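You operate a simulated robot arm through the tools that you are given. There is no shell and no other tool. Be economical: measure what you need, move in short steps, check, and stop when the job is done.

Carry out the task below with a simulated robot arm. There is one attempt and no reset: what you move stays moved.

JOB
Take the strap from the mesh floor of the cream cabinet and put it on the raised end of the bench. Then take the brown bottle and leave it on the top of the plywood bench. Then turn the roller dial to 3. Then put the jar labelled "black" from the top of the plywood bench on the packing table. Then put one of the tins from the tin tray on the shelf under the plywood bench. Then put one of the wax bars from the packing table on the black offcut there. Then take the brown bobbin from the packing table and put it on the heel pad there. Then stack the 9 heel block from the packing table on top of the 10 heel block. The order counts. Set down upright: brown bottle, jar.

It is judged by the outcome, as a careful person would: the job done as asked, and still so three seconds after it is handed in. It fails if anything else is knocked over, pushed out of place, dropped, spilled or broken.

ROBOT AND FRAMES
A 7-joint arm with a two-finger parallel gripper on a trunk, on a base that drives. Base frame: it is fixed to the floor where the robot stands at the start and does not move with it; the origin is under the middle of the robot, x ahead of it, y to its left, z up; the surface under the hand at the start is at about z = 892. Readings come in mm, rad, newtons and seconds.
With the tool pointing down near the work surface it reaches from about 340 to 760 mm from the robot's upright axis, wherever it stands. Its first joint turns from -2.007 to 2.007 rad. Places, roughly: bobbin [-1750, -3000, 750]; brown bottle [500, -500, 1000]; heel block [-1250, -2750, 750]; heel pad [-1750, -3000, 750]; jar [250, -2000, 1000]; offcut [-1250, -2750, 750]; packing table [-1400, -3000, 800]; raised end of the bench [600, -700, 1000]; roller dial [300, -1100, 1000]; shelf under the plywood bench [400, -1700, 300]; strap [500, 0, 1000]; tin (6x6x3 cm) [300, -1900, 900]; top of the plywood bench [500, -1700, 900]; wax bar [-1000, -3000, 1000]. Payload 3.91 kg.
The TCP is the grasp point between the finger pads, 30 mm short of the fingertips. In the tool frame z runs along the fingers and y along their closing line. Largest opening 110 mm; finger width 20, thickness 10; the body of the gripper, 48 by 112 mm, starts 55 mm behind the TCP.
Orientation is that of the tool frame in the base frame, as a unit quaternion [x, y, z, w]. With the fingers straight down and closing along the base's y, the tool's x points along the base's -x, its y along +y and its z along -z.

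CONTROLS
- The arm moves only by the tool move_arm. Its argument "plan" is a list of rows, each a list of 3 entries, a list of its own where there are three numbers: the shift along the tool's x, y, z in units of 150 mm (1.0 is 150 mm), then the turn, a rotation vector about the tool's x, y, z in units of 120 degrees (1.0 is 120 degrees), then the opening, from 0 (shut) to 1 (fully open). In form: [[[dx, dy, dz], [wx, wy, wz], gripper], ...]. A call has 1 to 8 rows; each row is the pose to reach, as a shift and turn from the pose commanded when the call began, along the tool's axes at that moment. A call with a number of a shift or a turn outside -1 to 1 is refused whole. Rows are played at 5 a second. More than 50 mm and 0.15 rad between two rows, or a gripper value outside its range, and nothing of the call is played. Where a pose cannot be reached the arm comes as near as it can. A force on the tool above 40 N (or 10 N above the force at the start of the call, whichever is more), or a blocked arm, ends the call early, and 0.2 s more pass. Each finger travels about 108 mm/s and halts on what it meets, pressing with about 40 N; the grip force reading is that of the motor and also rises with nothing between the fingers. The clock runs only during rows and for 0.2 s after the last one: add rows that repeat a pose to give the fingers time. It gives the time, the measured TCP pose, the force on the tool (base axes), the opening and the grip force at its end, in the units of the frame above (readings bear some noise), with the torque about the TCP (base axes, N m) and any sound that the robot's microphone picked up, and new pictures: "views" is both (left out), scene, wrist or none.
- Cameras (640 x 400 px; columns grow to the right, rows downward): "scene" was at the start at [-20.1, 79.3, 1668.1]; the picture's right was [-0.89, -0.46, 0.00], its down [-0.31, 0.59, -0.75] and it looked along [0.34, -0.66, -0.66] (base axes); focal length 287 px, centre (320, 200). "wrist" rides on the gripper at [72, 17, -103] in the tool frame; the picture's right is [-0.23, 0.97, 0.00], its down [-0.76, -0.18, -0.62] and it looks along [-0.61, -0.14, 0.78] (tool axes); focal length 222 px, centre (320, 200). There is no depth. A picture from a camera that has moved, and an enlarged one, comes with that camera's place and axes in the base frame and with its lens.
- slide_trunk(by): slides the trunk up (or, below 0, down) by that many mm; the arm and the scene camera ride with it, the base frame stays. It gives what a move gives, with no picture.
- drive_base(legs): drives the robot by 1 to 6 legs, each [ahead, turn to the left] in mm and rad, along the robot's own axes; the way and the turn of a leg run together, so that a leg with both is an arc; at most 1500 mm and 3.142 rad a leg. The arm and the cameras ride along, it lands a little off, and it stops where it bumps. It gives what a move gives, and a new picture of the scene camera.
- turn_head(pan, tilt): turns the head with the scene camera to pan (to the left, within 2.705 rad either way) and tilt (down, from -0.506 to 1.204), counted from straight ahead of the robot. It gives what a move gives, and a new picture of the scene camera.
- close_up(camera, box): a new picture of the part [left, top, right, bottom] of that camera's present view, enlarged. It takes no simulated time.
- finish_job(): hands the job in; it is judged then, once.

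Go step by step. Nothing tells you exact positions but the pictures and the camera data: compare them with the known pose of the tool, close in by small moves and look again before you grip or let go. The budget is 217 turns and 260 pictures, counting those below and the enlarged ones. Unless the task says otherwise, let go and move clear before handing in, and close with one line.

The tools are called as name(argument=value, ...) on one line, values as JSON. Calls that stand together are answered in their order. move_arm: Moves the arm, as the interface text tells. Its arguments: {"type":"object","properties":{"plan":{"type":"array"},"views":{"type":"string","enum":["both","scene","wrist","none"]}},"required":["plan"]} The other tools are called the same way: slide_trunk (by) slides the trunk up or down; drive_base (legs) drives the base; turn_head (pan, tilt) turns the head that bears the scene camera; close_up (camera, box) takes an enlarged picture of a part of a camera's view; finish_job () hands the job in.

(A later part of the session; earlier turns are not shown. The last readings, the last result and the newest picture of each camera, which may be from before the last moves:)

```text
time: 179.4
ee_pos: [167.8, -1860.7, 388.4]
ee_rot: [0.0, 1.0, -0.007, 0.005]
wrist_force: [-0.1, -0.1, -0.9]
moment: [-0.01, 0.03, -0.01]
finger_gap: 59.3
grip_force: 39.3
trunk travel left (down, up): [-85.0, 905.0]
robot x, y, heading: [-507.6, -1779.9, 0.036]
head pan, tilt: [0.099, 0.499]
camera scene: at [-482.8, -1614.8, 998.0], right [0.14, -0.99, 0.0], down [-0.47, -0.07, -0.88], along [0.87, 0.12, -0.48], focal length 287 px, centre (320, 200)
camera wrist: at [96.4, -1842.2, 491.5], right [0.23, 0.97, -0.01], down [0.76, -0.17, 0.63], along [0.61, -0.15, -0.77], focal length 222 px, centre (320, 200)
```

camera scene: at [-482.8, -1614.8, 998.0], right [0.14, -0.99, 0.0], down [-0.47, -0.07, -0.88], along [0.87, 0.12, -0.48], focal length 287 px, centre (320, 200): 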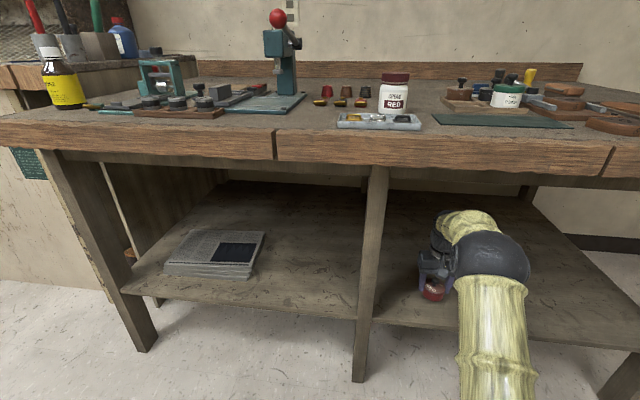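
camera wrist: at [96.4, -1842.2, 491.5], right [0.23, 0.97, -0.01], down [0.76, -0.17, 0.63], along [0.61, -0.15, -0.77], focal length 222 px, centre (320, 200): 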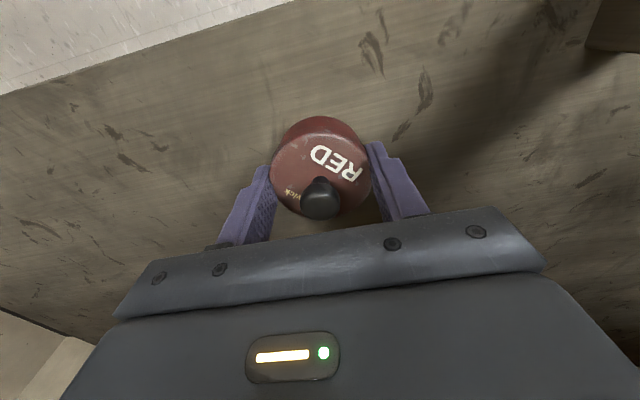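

Clear under the bench. Lowering slowly onto the shelf.

move_arm(plan=[[[0, 0, 0.06], [0, 0, 0], 0.4], [[0, 0, 0.12], [0, 0, 0], 0.4], [[0, 0, 0.17], [0, 0, 0], 0.4], [[0, 0, 0.2], [0, 0, 0], 0.4], [[0, 0, 0.225], [0, 0, 0], 0.4], [[0, 0, 0.25], [0, 0, 0], 0.4], [[0, 0, 0.275], [0, 0, 0], 0.4], [[0, 0, 0.3], [0, 0, 0], 0.4]], views="wrist")

```text
time: 180.9
ee_pos: [169.4, -1861.6, 356.6]
ee_rot: [0.0, 1.0, -0.007, 0.012]
wrist_force: [-5.0, 1.8, 21.3]
moment: [0.09, 0.31, 0.04]
finger_gap: 59.3
grip_force: 40.6
trunk travel left (down, up): [-85.0, 905.0]
robot x, y, heading: [-509.1, -1774.6, 0.039]
head pan, tilt: [0.099, 0.499]
stopped in row 7: the force on the tool passed its limit at 44 N (the readings are from after the stop); the commanded pose is now the measured one
camera wrist: at [97.3, -1843.7, 458.9], right [0.23, 0.97, -0.01], down [0.75, -0.17, 0.64], along [0.62, -0.15, -0.77], focal length 222 px, centre (320, 200)
```

wrist: 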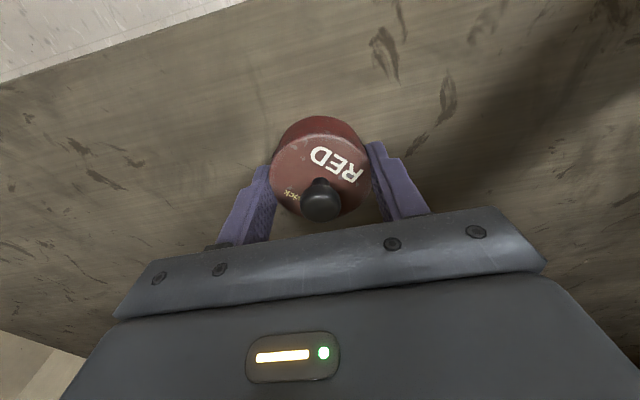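

move_arm(plan=[[[0, 0, 0], [0, 0, 0], 0.6], [[0, 0, 0], [0, 0, 0], 0.8], [[0, 0, 0], [0, 0, 0], 0.8], [[0, 0, -0.2], [0, 0, 0], 0.8], [[0, 0, -0.4], [0, 0, 0], 0.8]], views="wrist")

close_up(camera="wrist", box=[220, 70, 420, 220])

```text
time: 182.1
ee_pos: [168.8, -1860.5, 412.8]
ee_rot: [0.0, 1.0, -0.007, 0.009]
wrist_force: [0.8, -0.1, 0.4]
moment: [0.0, 0.0, -0.01]
finger_gap: 88.1
grip_force: 0.1
trunk travel left (down, up): [-85.0, 905.0]
robot x, y, heading: [-509.0, -1777.7, 0.038]
head pan, tilt: [0.099, 0.499]
heard: snap
camera wrist: at [96.8, -1841.8, 516.0], right [0.23, 0.97, -0.01], down [0.75, -0.17, 0.64], along [0.62, -0.15, -0.77], focal length 222 px, centre (320, 200)
```

wrist: 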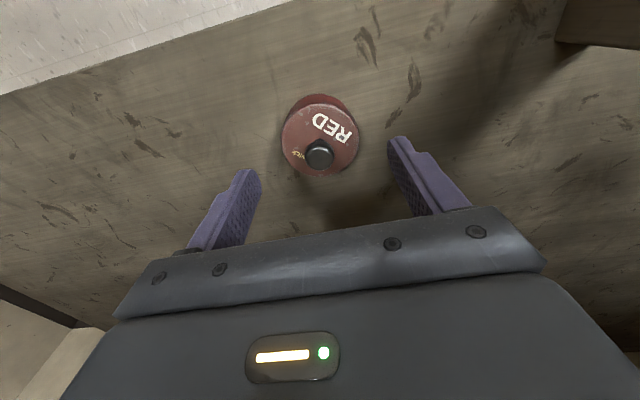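

```text
2.67 times, centred on (320, 145) of wrist
camera zoom: at [96.8, -1841.8, 516.0], right [0.23, 0.97, -0.01], down [0.75, -0.17, 0.64], along [0.62, -0.15, -0.77], focal length 592 px, centre (320, 347)
```

zoom: 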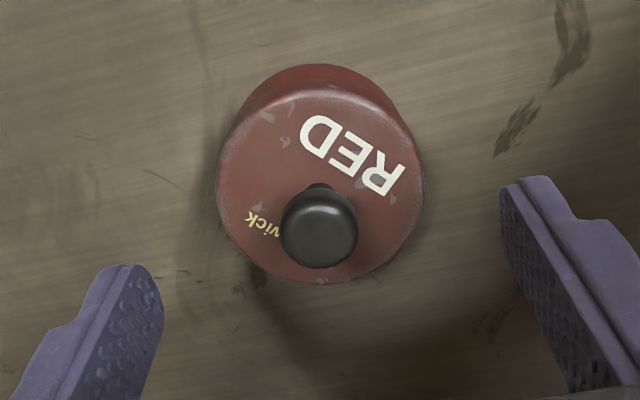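

The tin stands on the shelf with the lid on. To be sure the lid is seated, I press lightly on the knob with closed fingers.

move_arm(plan=[[[0, 0, -0.05], [0, 0, 0], 0.4], [[-0.01, 0, -0.05], [0, 0, 0], 0], [[-0.01, 0, 0], [0, 0, 0], 0], [[-0.01, 0, 0.06], [0, 0, 0], 0], [[-0.01, 0, 0.09], [0, 0, 0], 0], [[-0.01, 0, 0.12], [0, 0, 0], 0], [[-0.01, 0, 0.15], [0, 0, 0], 0], [[-0.01, 0, 0.18], [0, 0, 0], 0]], views="wrist")

```text
time: 183.6
ee_pos: [172.4, -1862.0, 403.2]
ee_rot: [0.0, 1.0, -0.009, 0.017]
wrist_force: [-3.8, 1.5, 18.9]
moment: [-0.01, 0.1, 0.01]
finger_gap: 0.0
grip_force: 38.2
trunk travel left (down, up): [-85.0, 905.0]
robot x, y, heading: [-505.9, -1779.1, 0.037]
head pan, tilt: [0.099, 0.499]
stopped in row 7: the force on the tool passed its limit at 45 N (the readings are from after the stop); the commanded pose is now the measured one
camera wrist: at [98.4, -1843.4, 504.9], right [0.23, 0.97, -0.01], down [0.74, -0.17, 0.65], along [0.63, -0.15, -0.76], focal length 222 px, centre (320, 200)
```

wrist: 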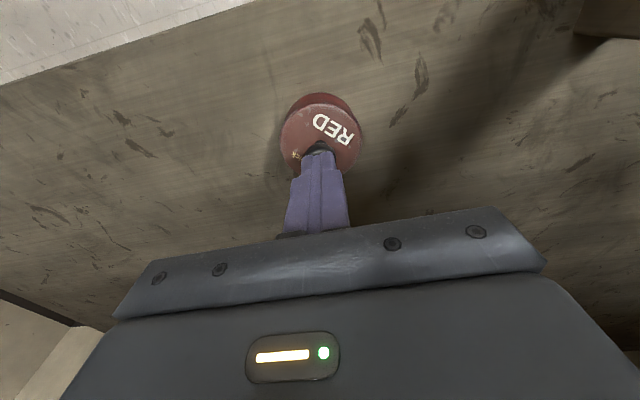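

move_arm(plan=[[[0, 0, -0.2], [0, 0, 0], 0], [[0, 0, -0.4], [0, 0, 0], 0], [[0.3, 0, -0.4], [0, 0, 0], 0.2], [[0.6, 0, -0.4], [0, 0, 0], 0.4], [[0.9, 0, -0.4], [0, 0, 0], 0.4]], views="wrist")

move_arm(plan=[[[0.25, 0, 0], [0, 0, 0], 0.5], [[0.5, 0, 0], [0, 0, 0], 0.5], [[0.6, 0, 0], [0, 0, 0], 0.5]], views="scene")

```text
time: 184.8
ee_pos: [34.7, -1861.9, 454.1]
ee_rot: [0.0, 1.0, -0.008, 0.013]
wrist_force: [1.1, 0.7, -0.8]
moment: [0.01, 0.0, 0.0]
finger_gap: 44.0
grip_force: 0.1
trunk travel left (down, up): [-85.0, 905.0]
robot x, y, heading: [-508.9, -1776.9, 0.04]
head pan, tilt: [0.099, 0.499]
camera wrist: at [-37.3, -1842.5, 555.7], right [0.23, 0.97, -0.01], down [0.74, -0.17, 0.65], along [0.63, -0.15, -0.76], focal length 222 px, centre (320, 200)
```

wrist: 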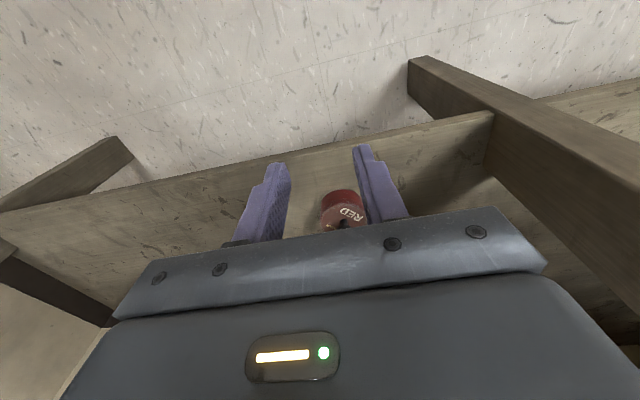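

```text
time: 185.6
ee_pos: [-55.6, -1860.2, 452.9]
ee_rot: [-0.001, 1.0, -0.008, 0.014]
wrist_force: [-0.6, -0.5, 0.7]
moment: [-0.03, 0.02, 0.0]
finger_gap: 55.1
grip_force: 0.0
trunk travel left (down, up): [-85.0, 905.0]
robot x, y, heading: [-509.2, -1779.5, 0.041]
head pan, tilt: [0.099, 0.499]
camera scene: at [-482.9, -1614.8, 998.0], right [0.14, -0.99, 0.0], down [-0.47, -0.07, -0.88], along [0.87, 0.12, -0.48], focal length 287 px, centre (320, 200)
```

scene: 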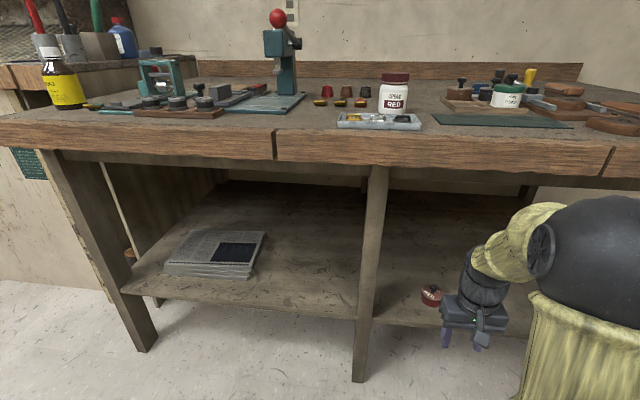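

Tin delivered. Backing off, raising the trunk and driving to the packing table for the remaining jobs.

drive_base(legs=[[-180, 0]])

slide_trunk(by=400)

slide_trunk(by=280)

drive_base(legs=[[0, -2.485], [980, 0], [0, 0.874]])

turn_head(pan=0.1, tilt=0.85)

```text
time: 187.3
ee_pos: [-236.8, -1867.2, 453.5]
ee_rot: [-0.001, 1.0, -0.008, 0.013]
wrist_force: [0.1, 0.2, 0.1]
moment: [-0.03, -0.02, 0.02]
finger_gap: 55.1
grip_force: 0.3
trunk travel left (down, up): [-85.0, 905.0]
robot x, y, heading: [-694.5, -1784.8, 0.042]
head pan, tilt: [0.099, 0.499]
camera scene: at [-665.6, -1621.9, 998.0], right [0.14, -0.99, 0.0], down [-0.47, -0.07, -0.88], along [0.87, 0.12, -0.48], focal length 287 px, centre (320, 200)
```

scene: 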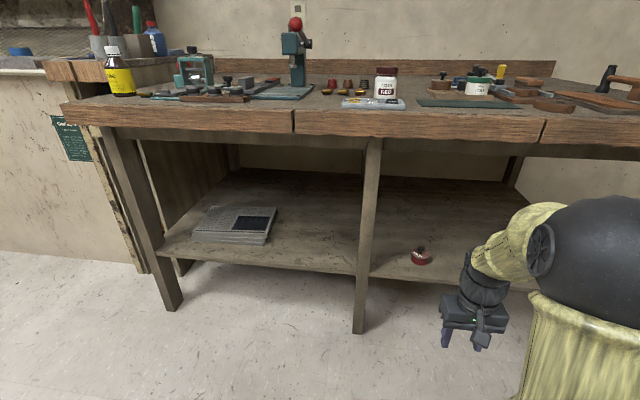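

```text
time: 191.1
ee_pos: [-238.7, -1866.2, 854.4]
ee_rot: [-0.001, 1.0, -0.008, 0.013]
wrist_force: [-0.3, -0.6, -1.2]
moment: [-0.01, -0.01, -0.01]
finger_gap: 55.0
grip_force: 0.0
trunk travel left (down, up): [-485.0, 505.0]
robot x, y, heading: [-690.0, -1783.7, 0.035]
head pan, tilt: [0.099, 0.499]
```

```text
time: 193.9
ee_pos: [-237.7, -1866.6, 1132.4]
ee_rot: [-0.002, 1.0, -0.008, 0.013]
wrist_force: [-0.2, 0.0, 0.8]
moment: [0.02, -0.01, 0.0]
finger_gap: 55.0
grip_force: 0.0
trunk travel left (down, up): [-765.0, 225.0]
robot x, y, heading: [-689.9, -1786.7, 0.034]
head pan, tilt: [0.099, 0.499]
```

```text
time: 211.9
ee_pos: [-1598.4, -2817.4, 1132.8]
ee_rot: [0.737, 0.675, -0.015, 0.003]
wrist_force: [-0.5, -1.1, -0.2]
moment: [-0.02, 0.01, 0.0]
finger_gap: 55.0
grip_force: 0.0
trunk travel left (down, up): [-765.0, 225.0]
robot x, y, heading: [-1476.8, -2374.0, -1.623]
head pan, tilt: [0.099, 0.499]
camera scene: at [-1316.3, -2410.2, 1678.0], right [-1.0, -0.05, 0.0], down [-0.02, 0.48, -0.88], along [0.04, -0.88, -0.48], focal length 287 px, centre (320, 200)
```

scene: 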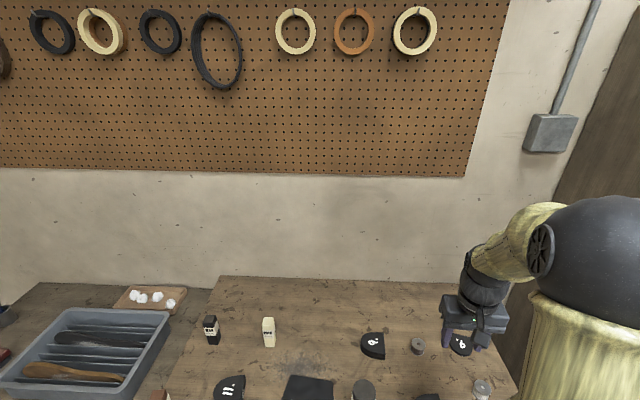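

```text
time: 212.8
ee_pos: [-1598.4, -2815.7, 1133.6]
ee_rot: [0.737, 0.676, -0.015, 0.003]
wrist_force: [0.0, -0.1, 0.1]
moment: [0.0, 0.02, 0.0]
finger_gap: 55.1
grip_force: 0.0
trunk travel left (down, up): [-765.0, 225.0]
robot x, y, heading: [-1475.9, -2376.0, -1.618]
head pan, tilt: [0.099, 0.85]
camera scene: at [-1317.0, -2397.4, 1648.1], right [-1.0, -0.05, 0.0], down [-0.04, 0.75, -0.66], along [0.03, -0.66, -0.75], focal length 287 px, centre (320, 200)
```

scene: 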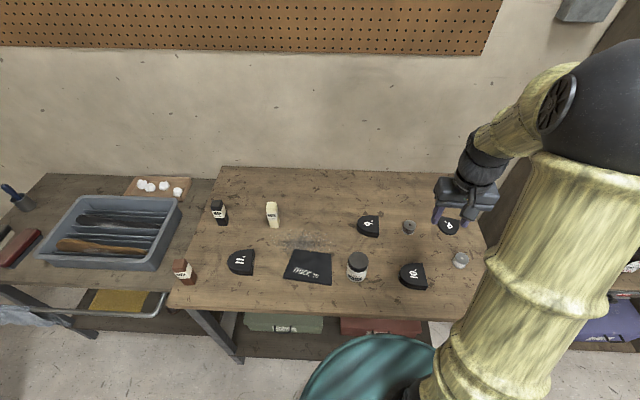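

close_up(camera="scene", box=[160, 180, 340, 300])

close_up(camera="scene", box=[320, 180, 500, 300])

```text
3.33 times, centred on (250, 240) of scene
camera zoom: at [-1317.0, -2397.4, 1648.1], right [-1.0, -0.05, 0.0], down [-0.04, 0.75, -0.66], along [0.03, -0.66, -0.75], focal length 956 px, centre (553, 67)
```

zoom: 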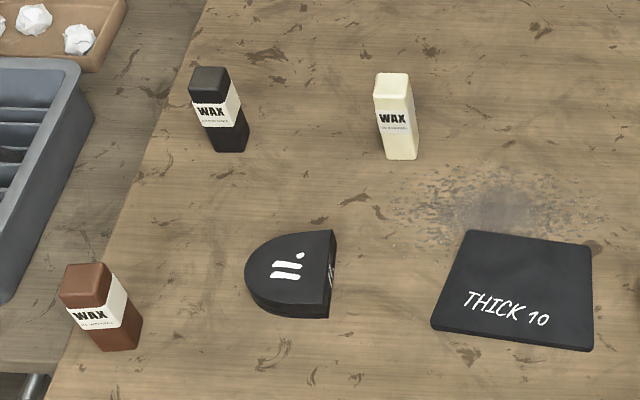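

```text
3.33 times, centred on (410, 240) of scene
camera zoom: at [-1317.0, -2397.4, 1648.1], right [-1.0, -0.05, 0.0], down [-0.04, 0.75, -0.66], along [0.03, -0.66, -0.75], focal length 956 px, centre (20, 67)
```

zoom: 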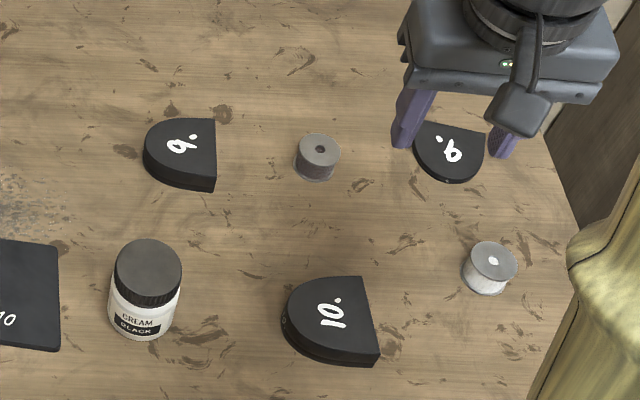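

Next the white wax bar (standing at about [-1131,-3008]) onto the black "THICK 10" offcut at about [-1259,-2834]. Moving the hand over there.

move_arm(plan=[[[0, 0.32, 0], [0, 0, -0.04], 0.8], [[0, 0.64, 0], [0, 0, -0.08], 0.8], [[0, 0.9, 0], [0, 0, -0.12], 0.8], [[0, 1.0, 0], [0, 0, -0.16], 0.8], [[0, 1.0, 0], [0, 0, -0.1825], 0.8]], views="none")

move_arm(plan=[[[0, 0.32, 0], [0, 0, 0], 0.8], [[0, 0.64, 0], [0, 0, 0], 0.8], [[-0.1, 0.9, 0], [0, 0, 0], 0.8], [[-0.3, 1.0, 0], [0, 0, 0], 0.8]], views="none")

move_arm(plan=[[[-0.2, 0.25, 0], [0, 0, 0], 0.8], [[-0.4, 0.5, 0], [0, 0, 0], 0.8], [[-0.6, 0.7, 0], [0, 0, 0], 0.8]], views="wrist")

```text
time: 214.0
ee_pos: [-1450.2, -2830.8, 1131.3]
ee_rot: [0.596, 0.803, -0.016, 0.0]
wrist_force: [-0.5, -0.3, -0.7]
moment: [-0.02, 0.02, -0.03]
finger_gap: 88.1
grip_force: 0.0
trunk travel left (down, up): [-765.0, 225.0]
robot x, y, heading: [-1481.6, -2373.5, -1.62]
head pan, tilt: [0.099, 0.85]
```

```text
time: 215.0
ee_pos: [-1292.7, -2831.2, 1128.5]
ee_rot: [0.596, 0.803, -0.016, -0.002]
wrist_force: [0.3, 0.0, 0.0]
moment: [-0.01, 0.02, 0.0]
finger_gap: 87.7
grip_force: 0.2
trunk travel left (down, up): [-765.0, 225.0]
robot x, y, heading: [-1475.3, -2371.9, -1.624]
head pan, tilt: [0.099, 0.85]
```

```text
time: 215.8
ee_pos: [-1164.2, -2885.0, 1127.5]
ee_rot: [0.596, 0.803, -0.016, -0.001]
wrist_force: [0.4, -0.6, -1.0]
moment: [0.01, -0.02, 0.01]
finger_gap: 88.0
grip_force: 0.2
trunk travel left (down, up): [-765.0, 225.0]
robot x, y, heading: [-1475.9, -2370.0, -1.618]
head pan, tilt: [0.099, 0.85]
camera wrist: at [-1164.3, -2809.5, 1228.9], right [1.0, 0.06, -0.02], down [0.06, -0.77, 0.64], along [0.02, -0.64, -0.77], focal length 222 px, centre (320, 200)
```

wrist: 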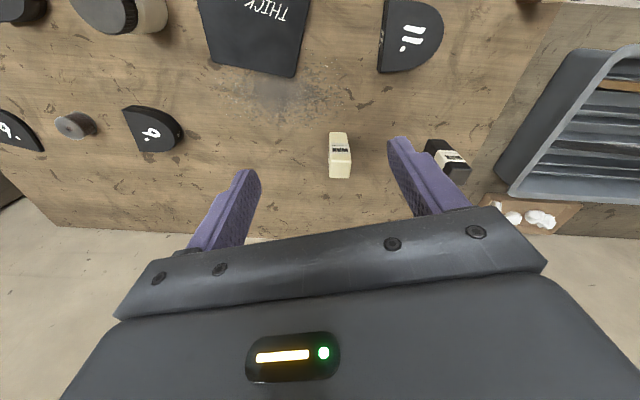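

close_up(camera="wrist", box=[290, 110, 390, 190])

```text
5.00 times, centred on (340, 150) of wrist
camera zoom: at [-1164.3, -2809.5, 1228.9], right [1.0, 0.06, -0.02], down [0.06, -0.77, 0.64], along [0.02, -0.64, -0.77], focal length 1111 px, centre (220, 450)
```

zoom: 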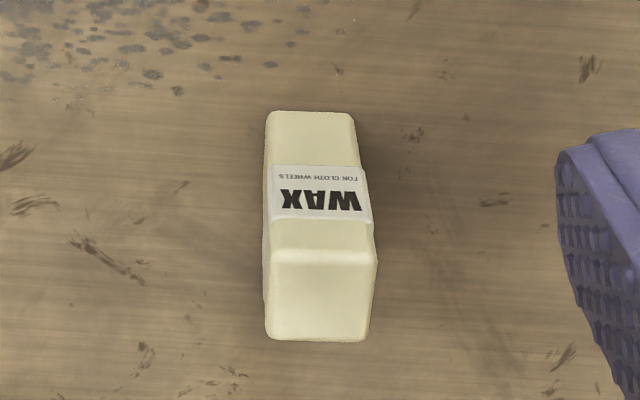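

move_arm(plan=[[[-0.25, 0, 0], [-0.004, 0.003, 0.04], 0.8], [[-0.5, 0, 0.1], [-0.008, 0.005, 0.08], 0.8], [[-0.7, 0, 0.3], [-0.0128, 0.0083, 0.12], 0.8], [[-0.795, 0.0, 0.5], [-0.0128, 0.0083, 0.14], 0.8], [[-0.795, 0.0, 0.75], [-0.0128, 0.0083, 0.14], 0.8]], views="wrist")

```text
time: 217.0
ee_pos: [-1134.0, -3002.8, 1014.7]
ee_rot: [0.707, 0.707, 0.0, 0.003]
wrist_force: [-0.1, -0.3, -0.5]
moment: [-0.03, -0.02, 0.0]
finger_gap: 87.8
grip_force: 0.0
trunk travel left (down, up): [-765.0, 225.0]
robot x, y, heading: [-1477.5, -2372.8, -1.618]
head pan, tilt: [0.099, 0.85]
camera wrist: at [-1114.6, -2929.1, 1118.8], right [0.97, -0.23, 0.01], down [-0.18, -0.76, 0.63], along [-0.14, -0.61, -0.78], focal length 222 px, centre (320, 200)
```

wrist: 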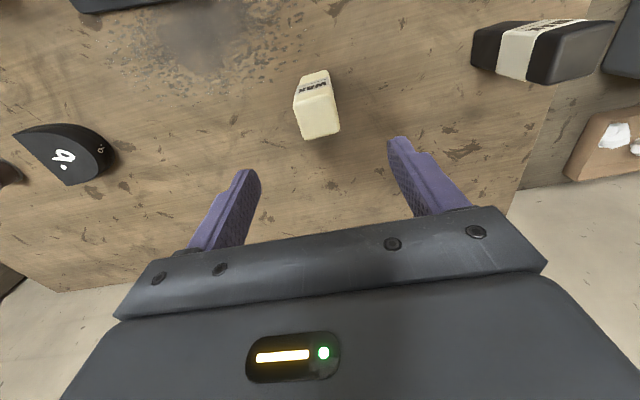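

move_arm(plan=[[[0.05, 0.015, 0.2], [0, 0, 0], 0.8], [[0.05, 0.015, 0.45], [0, 0, 0], 0.7], [[0.05, 0.015, 0.65], [0, 0, 0], 0.7], [[0.05, 0.015, 0.74], [0, 0, 0], 0.7], [[0.05, 0.015, 0.74], [0, 0, 0], 0.4], [[0.05, 0.015, 0.74], [0, 0, 0], 0.1], [[0.05, 0.015, 0.74], [0, 0, 0], 0.1]], views="wrist")

```text
time: 218.6
ee_pos: [-1129.5, -2994.4, 905.3]
ee_rot: [0.707, 0.708, 0.0, 0.003]
wrist_force: [-1.0, -0.6, -0.2]
moment: [-0.01, 0.03, -0.03]
finger_gap: 31.6
grip_force: 40.0
trunk travel left (down, up): [-765.0, 225.0]
robot x, y, heading: [-1479.4, -2372.8, -1.618]
head pan, tilt: [0.099, 0.85]
camera wrist: at [-1110.9, -2922.0, 1009.1], right [0.97, -0.23, 0.01], down [-0.18, -0.76, 0.63], along [-0.14, -0.61, -0.78], focal length 222 px, centre (320, 200)
```

wrist: 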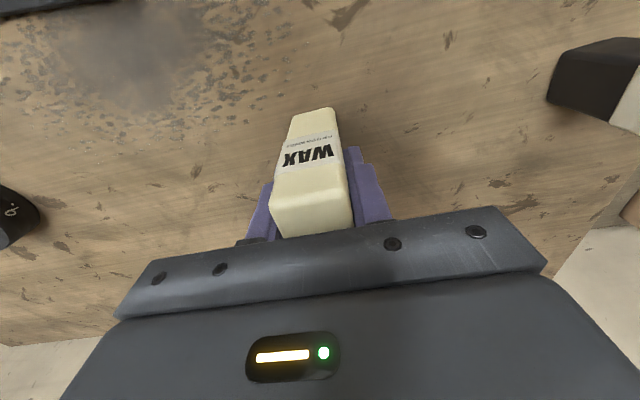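

move_arm(plan=[[[0, 0, -0.05], [0, 0, 0], 0.1], [[0, 0, -0.3], [0, 0, 0], 0.1], [[0.05, -0.05, -0.6], [0, 0, 0], 0.1], [[0.25, -0.2, -0.7], [0, 0, 0], 0.1], [[0.45, -0.4, -0.7], [0, 0, 0], 0.1], [[0.65, -0.6, -0.7], [0, 0, 0], 0.1], [[0.85, -0.8, -0.7], [0, 0, 0], 0.1], [[1.0, -0.86, -0.7], [0, 0, 0], 0.1]], views="both")

```text
time: 220.4
ee_pos: [-1258.5, -2845.1, 1008.7]
ee_rot: [0.707, 0.707, 0.0, 0.003]
wrist_force: [1.0, -0.2, -0.8]
moment: [-0.04, -0.01, 0.02]
finger_gap: 31.3
grip_force: 39.8
trunk travel left (down, up): [-765.0, 225.0]
robot x, y, heading: [-1477.0, -2370.0, -1.616]
head pan, tilt: [0.099, 0.85]
camera scene: at [-1316.8, -2397.0, 1648.0], right [-1.0, -0.05, 0.0], down [-0.04, 0.75, -0.66], along [0.03, -0.66, -0.75], focal length 287 px, centre (320, 200)
camera wrist: at [-1240.8, -2772.0, 1111.9], right [0.97, -0.23, 0.01], down [-0.18, -0.76, 0.63], along [-0.14, -0.61, -0.78], focal length 222 px, centre (320, 200)
```

scene: 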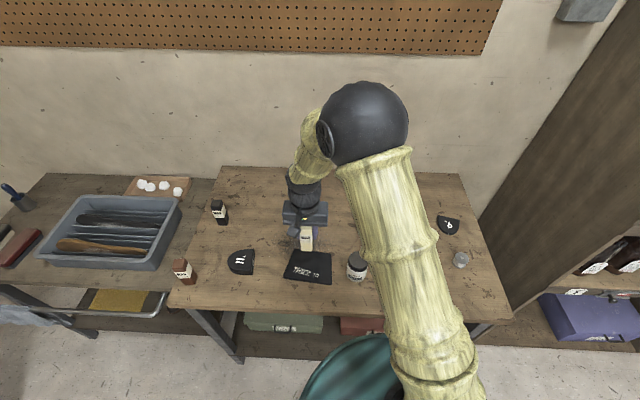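
wrist: 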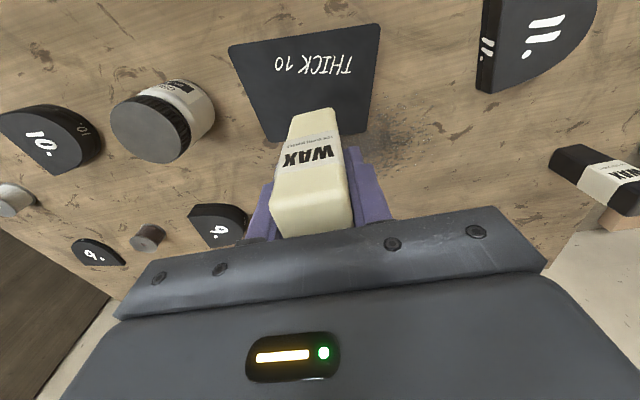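

move_arm(plan=[[[0.087, -0.03, 0.2], [0, 0, 0], 0.1], [[0.087, -0.03, 0.45], [0, 0, 0], 0.1], [[0.087, -0.03, 0.53], [0, 0, 0], 0.1], [[0.087, -0.03, 0.56], [0, 0, 0], 0.1], [[0.087, -0.03, 0.58], [0, 0, 0], 0.1], [[0.087, -0.03, 0.6], [0, 0, 0], 0.1], [[0.087, -0.03, 0.62], [0, 0, 0], 0.1]], views="wrist")

```text
time: 222.0
ee_pos: [-1263.5, -2832.0, 916.2]
ee_rot: [0.707, 0.707, 0.0, 0.003]
wrist_force: [0.0, 0.3, -1.3]
moment: [-0.01, 0.0, 0.02]
finger_gap: 31.6
grip_force: 39.8
trunk travel left (down, up): [-765.0, 225.0]
robot x, y, heading: [-1473.5, -2368.5, -1.622]
head pan, tilt: [0.099, 0.85]
camera wrist: at [-1245.2, -2759.9, 1020.2], right [0.97, -0.23, 0.01], down [-0.18, -0.76, 0.63], along [-0.14, -0.61, -0.78], focal length 222 px, centre (320, 200)
```

wrist: 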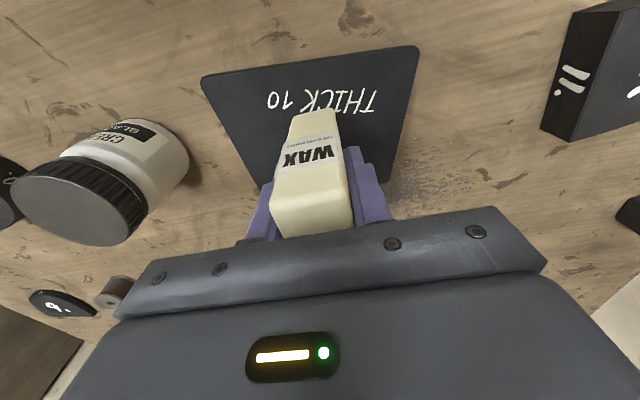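

move_arm(plan=[[[0, 0, 0.015], [0, 0, 0], 0.1], [[0, 0, 0.03], [0, 0, 0], 0.1], [[0, 0, 0.045], [0, 0, 0], 0.1], [[0, 0, 0.06], [0, 0, 0], 0.1], [[0, 0, 0.075], [0, 0, 0], 0.1], [[0, 0, 0.09], [0, 0, 0], 0.1]], views="wrist")

```text
time: 223.4
ee_pos: [-1264.3, -2832.3, 905.4]
ee_rot: [0.706, 0.708, 0.0, 0.005]
wrist_force: [4.6, -3.2, 33.1]
moment: [0.07, 0.12, -0.02]
finger_gap: 31.6
grip_force: 39.9
trunk travel left (down, up): [-765.0, 225.0]
robot x, y, heading: [-1475.0, -2372.0, -1.622]
head pan, tilt: [0.099, 0.85]
camera wrist: at [-1245.9, -2757.9, 1007.6], right [0.97, -0.23, 0.01], down [-0.18, -0.76, 0.63], along [-0.14, -0.61, -0.78], focal length 222 px, centre (320, 200)
```

wrist: 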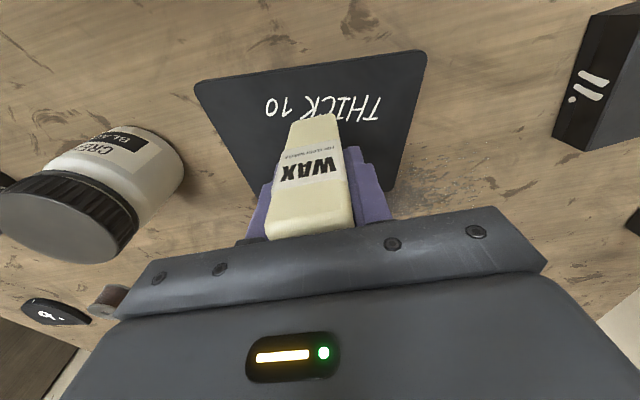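

move_arm(plan=[[[0, 0, -0.015], [0, 0, 0], 0.1], [[0, 0, -0.015], [0, 0, 0], 0.4], [[0, 0, -0.015], [0, 0, 0], 0.6], [[0, 0, -0.2], [0, 0, 0], 0.6], [[0, 0, -0.5], [0, 0, 0], 0.6], [[0, 0, -0.8], [0, 0, 0], 0.6], [[0, 0, -1.0], [0, 0, 0], 0.6]], views="wrist")

```text
time: 225.0
ee_pos: [-1265.9, -2833.8, 1054.4]
ee_rot: [0.707, 0.707, 0.0, 0.003]
wrist_force: [-0.4, 0.2, -0.2]
moment: [-0.05, 0.03, 0.0]
finger_gap: 66.3
grip_force: 0.0
trunk travel left (down, up): [-765.0, 225.0]
robot x, y, heading: [-1476.9, -2377.0, -1.621]
head pan, tilt: [0.099, 0.85]
camera wrist: at [-1247.7, -2760.2, 1156.9], right [0.97, -0.23, 0.01], down [-0.18, -0.76, 0.63], along [-0.14, -0.61, -0.78], focal length 222 px, centre (320, 200)
```

wrist: 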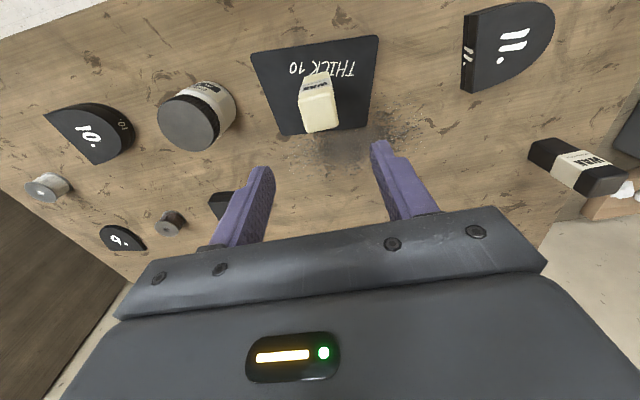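

move_arm(plan=[[[-0.1, -0.3, 0], [0, 0, 0], 0.5], [[-0.2, -0.6, 0], [0, 0, 0], 0.5], [[-0.3, -0.85, 0], [0, 0, 0], 0.5], [[-0.35, -1.0, 0], [0, 0, 0], 0.5]], views="none")

move_arm(plan=[[[-0.1, -0.3, 0], [0, 0, 0], 0.5], [[-0.2, -0.6, 0], [0, 0, 0], 0.5], [[-0.3, -0.9, 0], [0, 0, 0], 0.5], [[-0.4, -1.0, 0], [0, 0, 0], 0.5]], views="wrist")

close_up(camera="wrist", box=[120, 50, 400, 225])

```text
time: 226.0
ee_pos: [-1417.0, -2886.6, 1050.7]
ee_rot: [0.707, 0.707, 0.0, 0.003]
wrist_force: [0.4, 0.1, -0.1]
moment: [0.01, -0.01, -0.02]
finger_gap: 55.0
grip_force: 0.1
trunk travel left (down, up): [-765.0, 225.0]
robot x, y, heading: [-1477.2, -2370.1, -1.626]
head pan, tilt: [0.099, 0.85]
```

```text
time: 227.0
ee_pos: [-1567.0, -2947.6, 1049.2]
ee_rot: [0.707, 0.708, 0.002, 0.003]
wrist_force: [0.1, 1.2, -0.2]
moment: [-0.01, -0.01, -0.02]
finger_gap: 54.8
grip_force: 0.0
trunk travel left (down, up): [-765.0, 225.0]
robot x, y, heading: [-1476.8, -2371.4, -1.619]
head pan, tilt: [0.099, 0.85]
camera wrist: at [-1548.4, -2874.0, 1153.7], right [0.97, -0.23, 0.01], down [-0.18, -0.76, 0.62], along [-0.14, -0.61, -0.78], focal length 222 px, centre (320, 200)
```

wrist: 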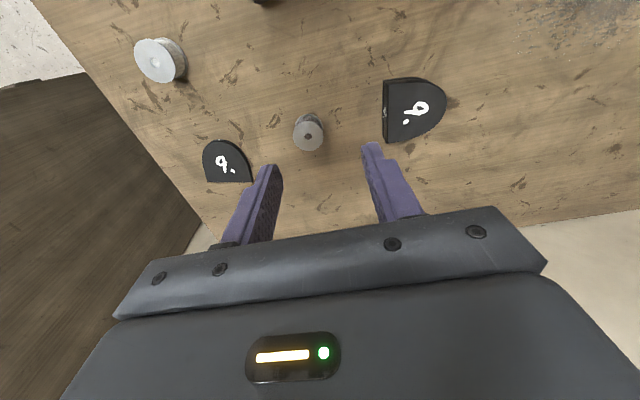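

```text
2.29 times, centred on (260, 138) of wrist
camera zoom: at [-1548.4, -2874.0, 1153.7], right [0.97, -0.23, 0.01], down [-0.18, -0.76, 0.62], along [-0.14, -0.61, -0.78], focal length 508 px, centre (457, 343)
```

zoom: 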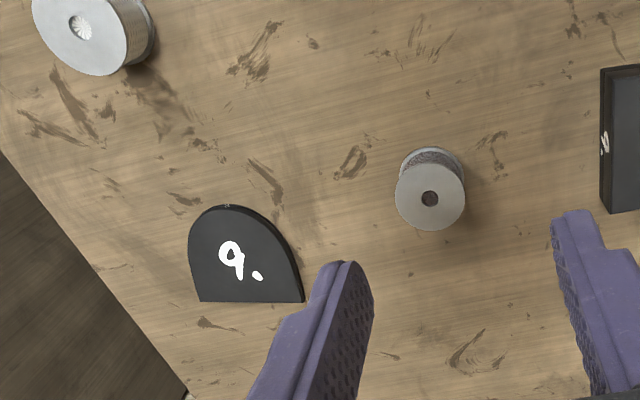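

move_arm(plan=[[[-0.15, -0.1, 0.1], [0, 0, 0], 0.6], [[-0.32, -0.187, 0.3], [0, 0, 0], 0.6], [[-0.32, -0.187, 0.6], [0, 0, 0], 0.6], [[-0.32, -0.187, 0.8], [0, 0, 0], 0.6]], views="wrist")

close_up(camera="wrist", box=[220, 70, 420, 220])

```text
time: 228.0
ee_pos: [-1592.4, -2994.6, 928.9]
ee_rot: [0.707, 0.707, 0.001, 0.003]
wrist_force: [0.0, 0.5, -0.3]
moment: [0.03, 0.03, -0.02]
finger_gap: 65.8
grip_force: 0.0
trunk travel left (down, up): [-765.0, 225.0]
robot x, y, heading: [-1477.4, -2370.5, -1.62]
head pan, tilt: [0.099, 0.85]
camera wrist: at [-1574.3, -2921.4, 1032.8], right [0.97, -0.23, 0.01], down [-0.18, -0.76, 0.63], along [-0.14, -0.61, -0.78], focal length 222 px, centre (320, 200)
```

wrist: 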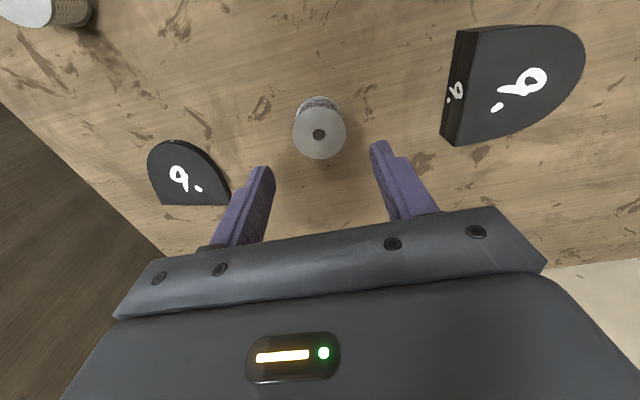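

```text
2.67 times, centred on (320, 145) of wrist
camera zoom: at [-1574.3, -2921.4, 1032.8], right [0.97, -0.23, 0.01], down [-0.18, -0.76, 0.63], along [-0.14, -0.61, -0.78], focal length 592 px, centre (320, 347)
```

zoom: 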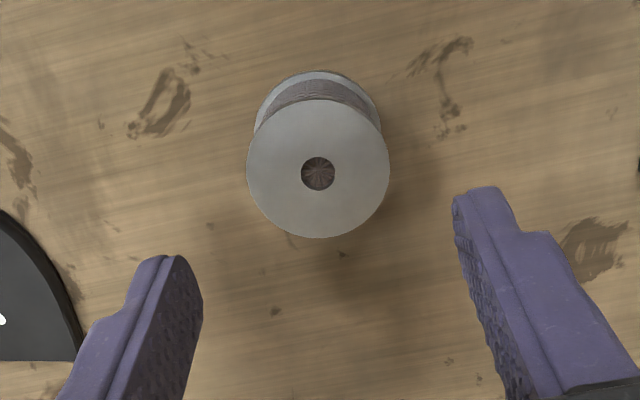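

move_arm(plan=[[[0.045, 0.017, 0.15], [0, 0, 0], 0.6], [[0.045, 0.017, 0.35], [0, 0, 0], 0.6], [[0.045, 0.017, 0.43], [0, 0, 0], 0.6], [[0.045, 0.017, 0.43], [0, 0, 0], 0.4], [[0.045, 0.017, 0.43], [0, 0, 0], 0.2], [[0.045, 0.017, 0.43], [0, 0, 0], 0.2]], views="wrist")

```text
time: 229.4
ee_pos: [-1592.1, -2986.8, 869.6]
ee_rot: [0.707, 0.707, -0.003, 0.005]
wrist_force: [-16.9, -1.7, 33.8]
moment: [0.25, 1.38, 0.22]
finger_gap: 39.5
grip_force: 39.6
trunk travel left (down, up): [-765.0, 225.0]
robot x, y, heading: [-1478.9, -2373.2, -1.615]
head pan, tilt: [0.099, 0.85]
camera wrist: at [-1573.4, -2913.0, 973.2], right [0.97, -0.23, 0.01], down [-0.18, -0.75, 0.63], along [-0.14, -0.62, -0.77], focal length 222 px, centre (320, 200)
```

wrist: 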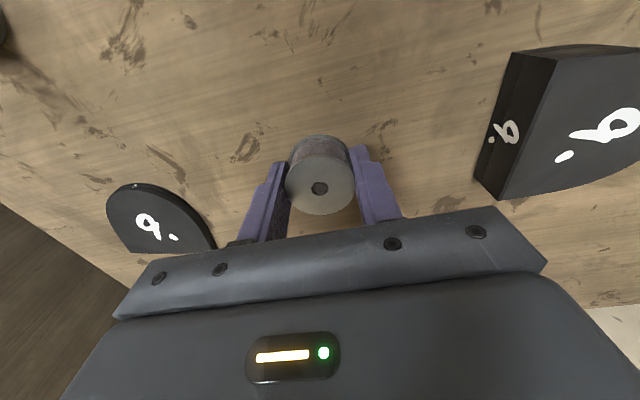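

move_arm(plan=[[[0, 0, -0.04], [0, 0, 0], 0.2], [[0, 0, -0.2], [0, 0, 0], 0.2], [[0, 0, -0.5], [0, 0, 0], 0.2], [[-0.05, -0.25, -0.55], [0, 0, 0], 0.2], [[-0.1, -0.55, -0.55], [0, 0, 0], 0.2], [[-0.147, -0.8, -0.55], [0, 0, 0], 0.2], [[-0.147, -0.9, -0.55], [0, 0, 0], 0.2]], views="wrist")

close_up(camera="wrist", box=[200, 50, 440, 230])

```text
time: 231.0
ee_pos: [-1725.8, -3009.8, 949.4]
ee_rot: [0.706, 0.708, 0.001, 0.003]
wrist_force: [0.4, -0.6, -0.6]
moment: [0.0, 0.02, 0.04]
finger_gap: 39.6
grip_force: 40.6
trunk travel left (down, up): [-765.0, 225.0]
robot x, y, heading: [-1477.4, -2375.9, -1.618]
head pan, tilt: [0.099, 0.85]
camera wrist: at [-1707.4, -2936.0, 1053.0], right [0.97, -0.23, 0.01], down [-0.18, -0.76, 0.63], along [-0.14, -0.61, -0.78], focal length 222 px, centre (320, 200)
```

wrist: 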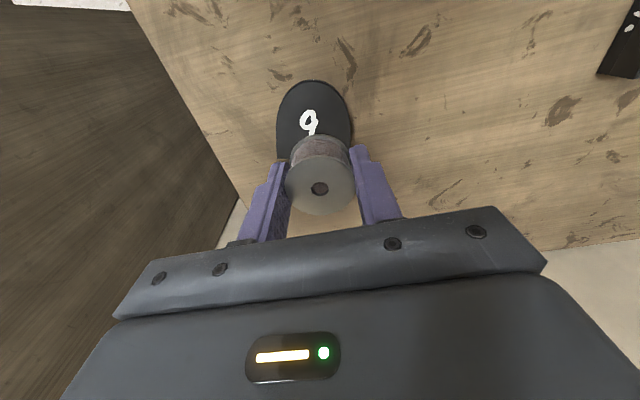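

```text
2.22 times, centred on (320, 140) of wrist
camera zoom: at [-1707.4, -2936.0, 1053.0], right [0.97, -0.23, 0.01], down [-0.18, -0.76, 0.63], along [-0.14, -0.61, -0.78], focal length 494 px, centre (320, 333)
```

zoom: 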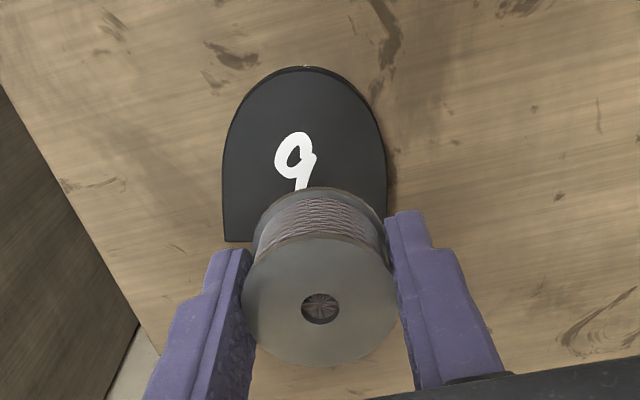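

move_arm(plan=[[[0, -0.033, 0.2], [0, 0, 0], 0.2], [[0, -0.033, 0.38], [0, 0, 0], 0.2], [[0, -0.033, 0.42], [0, 0, 0], 0.2], [[0, -0.033, 0.44], [0, 0, 0], 0.2], [[0, -0.033, 0.46], [0, 0, 0], 0.2], [[0, -0.033, 0.48], [0, 0, 0], 0.2], [[0, -0.033, 0.495], [0, 0, 0], 0.2]], views="wrist")

```text
time: 232.6
ee_pos: [-1729.2, -3006.9, 878.0]
ee_rot: [0.707, 0.707, -0.003, 0.004]
wrist_force: [0.8, 6.7, 21.8]
moment: [0.25, 0.17, -0.06]
finger_gap: 39.4
grip_force: 40.0
trunk travel left (down, up): [-765.0, 225.0]
robot x, y, heading: [-1475.9, -2372.6, -1.621]
head pan, tilt: [0.099, 0.85]
camera wrist: at [-1710.9, -2934.0, 982.0], right [0.97, -0.23, 0.01], down [-0.18, -0.76, 0.63], along [-0.14, -0.61, -0.78], focal length 222 px, centre (320, 200)
```

wrist: 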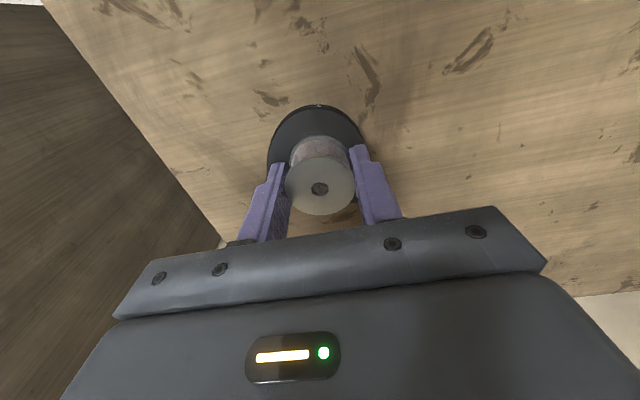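

move_arm(plan=[[[0, 0, -0.015], [0, 0, 0], 0.2], [[0, 0, -0.015], [0, 0, 0], 0.45], [[0, 0, -0.02], [0, 0, 0], 0.6], [[0, 0, -0.2], [0, 0, 0], 0.6], [[0, 0, -0.5], [0, 0, 0], 0.6], [[0, 0, -0.8], [0, 0, 0], 0.6]], views="wrist")

close_up(camera="wrist", box=[200, 40, 440, 220])

```text
time: 234.0
ee_pos: [-1730.0, -3006.6, 995.7]
ee_rot: [0.707, 0.707, 0.001, 0.003]
wrist_force: [-0.8, 0.1, -0.1]
moment: [-0.04, 0.02, -0.03]
finger_gap: 65.6
grip_force: 0.0
trunk travel left (down, up): [-765.0, 225.0]
robot x, y, heading: [-1477.1, -2370.4, -1.618]
head pan, tilt: [0.099, 0.85]
camera wrist: at [-1712.3, -2933.5, 1099.4], right [0.97, -0.23, 0.01], down [-0.18, -0.76, 0.63], along [-0.14, -0.61, -0.78], focal length 222 px, centre (320, 200)
```

wrist: 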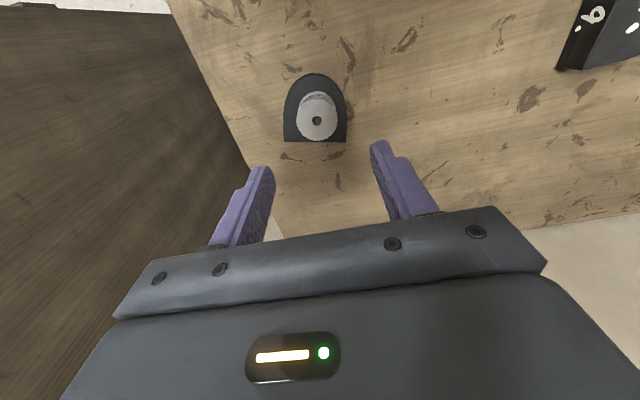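

```text
2.22 times, centred on (320, 130) of wrist
camera zoom: at [-1712.3, -2933.5, 1099.4], right [0.97, -0.23, 0.01], down [-0.18, -0.76, 0.63], along [-0.14, -0.61, -0.78], focal length 494 px, centre (320, 356)
```

zoom: 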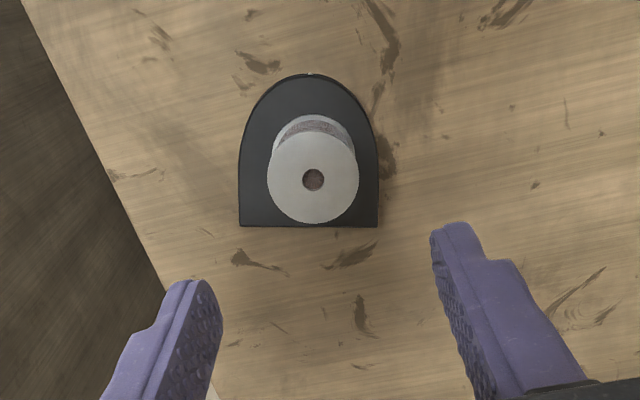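

Bobbin is on the pad. Last: the 9 heel block (about [-1452,-2985]) onto the 10 block (about [-1577,-2807]).

move_arm(plan=[[[0, 0.3, -0.1], [0, 0, 0], 0.9], [[0.05, 0.6, -0.2], [0, 0, 0], 0.9], [[0.1, 0.9, -0.2], [0, 0, 0], 1], [[0.1, 1.0, -0.2], [0, 0, 0], 1]], views="none")

move_arm(plan=[[[0.05, 0.3, 0], [0, 0, 0], 1], [[0.1, 0.6, 0], [0, 0, 0], 1], [[0.1, 0.8, 0], [0, 0, 0], 1]], views="wrist")

close_up(camera="wrist", box=[200, 30, 440, 210])

```text
time: 235.0
ee_pos: [-1579.3, -2994.8, 1025.1]
ee_rot: [0.707, 0.707, 0.001, 0.004]
wrist_force: [0.2, 0.0, 1.1]
moment: [-0.02, 0.0, -0.02]
finger_gap: 109.8
grip_force: 0.1
trunk travel left (down, up): [-765.0, 225.0]
robot x, y, heading: [-1479.8, -2372.5, -1.623]
head pan, tilt: [0.099, 0.85]
```

```text
time: 235.8
ee_pos: [-1459.7, -2976.0, 1023.7]
ee_rot: [0.707, 0.707, 0.001, 0.004]
wrist_force: [0.4, -0.5, -0.1]
moment: [-0.05, 0.0, 0.04]
finger_gap: 109.9
grip_force: 0.1
trunk travel left (down, up): [-765.0, 225.0]
robot x, y, heading: [-1479.5, -2373.2, -1.626]
head pan, tilt: [0.099, 0.85]
camera wrist: at [-1442.1, -2903.5, 1127.5], right [0.97, -0.23, 0.01], down [-0.18, -0.76, 0.63], along [-0.14, -0.61, -0.78], focal length 222 px, centre (320, 200)
```

wrist: 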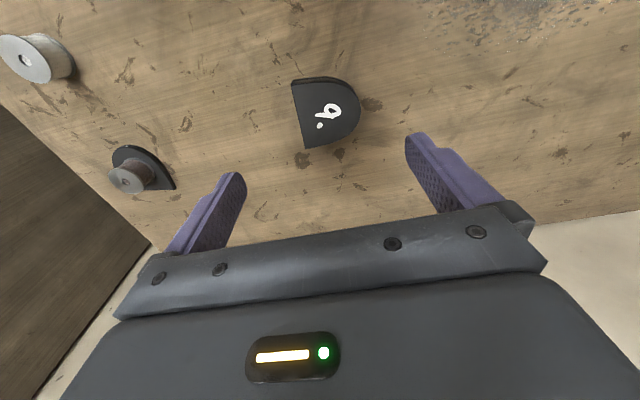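

```text
2.22 times, centred on (320, 120) of wrist
camera zoom: at [-1442.1, -2903.5, 1127.5], right [0.97, -0.23, 0.01], down [-0.18, -0.76, 0.63], along [-0.14, -0.61, -0.78], focal length 494 px, centre (320, 378)
```

zoom: 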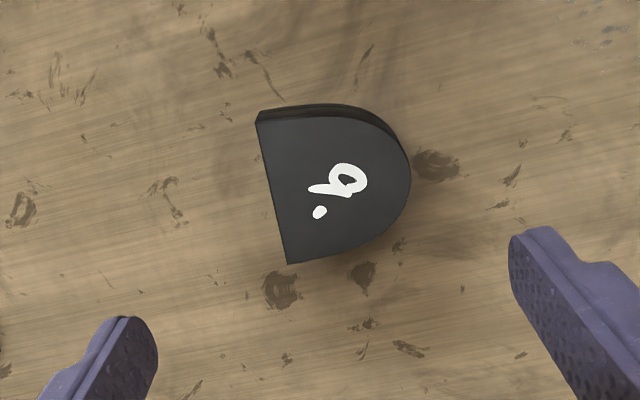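

move_arm(plan=[[[-0.067, 0.065, 0.2], [0, 0, 0.032], 1], [[-0.067, 0.065, 0.5], [0, 0, 0.032], 1], [[-0.067, 0.065, 0.75], [0, 0, 0.032], 1]], views="wrist")

close_up(camera="wrist", box=[200, 50, 440, 230])

```text
time: 236.6
ee_pos: [-1448.7, -2987.7, 911.4]
ee_rot: [0.731, 0.683, 0.0, 0.003]
wrist_force: [0.2, 0.2, -0.6]
moment: [0.02, 0.0, -0.06]
finger_gap: 110.0
grip_force: 0.2
trunk travel left (down, up): [-765.0, 225.0]
robot x, y, heading: [-1477.3, -2372.6, -1.623]
head pan, tilt: [0.099, 0.85]
camera wrist: at [-1426.2, -2916.0, 1015.0], right [0.96, -0.29, 0.01], down [-0.23, -0.75, 0.63], along [-0.18, -0.6, -0.78], focal length 222 px, centre (320, 200)
```

wrist: 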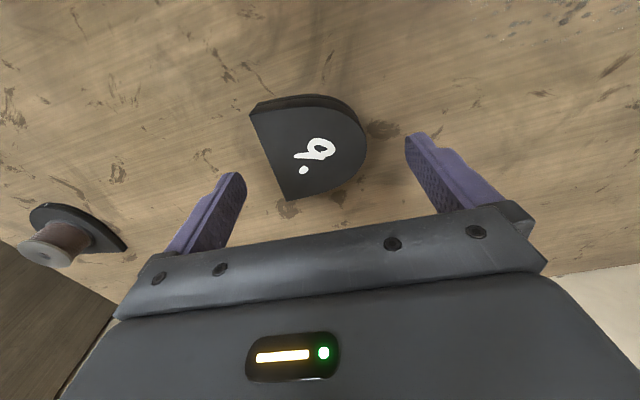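

```text
2.22 times, centred on (320, 140) of wrist
camera zoom: at [-1426.2, -2916.0, 1015.0], right [0.96, -0.29, 0.01], down [-0.23, -0.75, 0.63], along [-0.18, -0.6, -0.78], focal length 494 px, centre (320, 333)
```

zoom: 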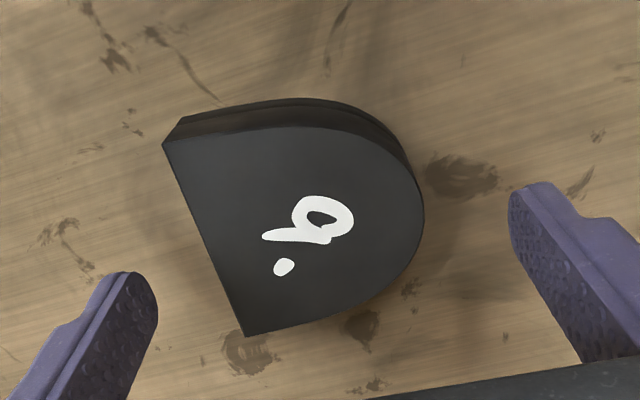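

move_arm(plan=[[[0, 0, 0.12], [0, 0, 0], 1], [[0, 0, 0.22], [0, 0, 0], 1], [[0, 0, 0.24], [0, 0, 0], 0.9], [[0, 0, 0.24], [0, 0, 0], 0.7], [[0, 0, 0.24], [0, 0, 0], 0.5], [[0, 0, 0.24], [0, 0, 0], 0.4], [[0, 0, 0.24], [0, 0, 0], 0.4]], views="wrist")

```text
time: 238.2
ee_pos: [-1449.3, -2989.1, 877.8]
ee_rot: [0.73, 0.683, 0.001, 0.004]
wrist_force: [-1.2, -0.4, -0.3]
moment: [-0.02, 0.1, -0.03]
finger_gap: 71.0
grip_force: 39.7
trunk travel left (down, up): [-765.0, 225.0]
robot x, y, heading: [-1479.0, -2371.5, -1.619]
head pan, tilt: [0.099, 0.85]
camera wrist: at [-1426.7, -2916.3, 981.5], right [0.96, -0.29, 0.01], down [-0.23, -0.75, 0.63], along [-0.18, -0.6, -0.78], focal length 222 px, centre (320, 200)
```

wrist: 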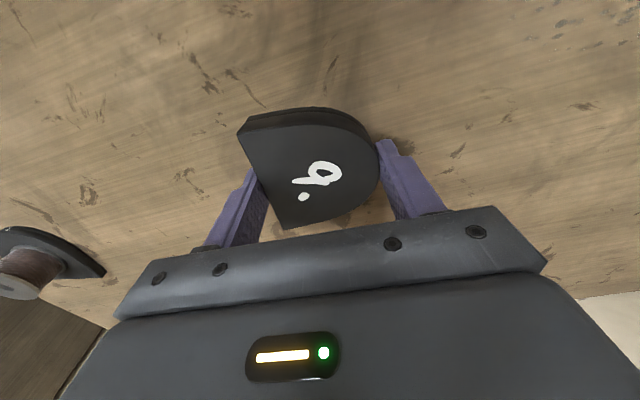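

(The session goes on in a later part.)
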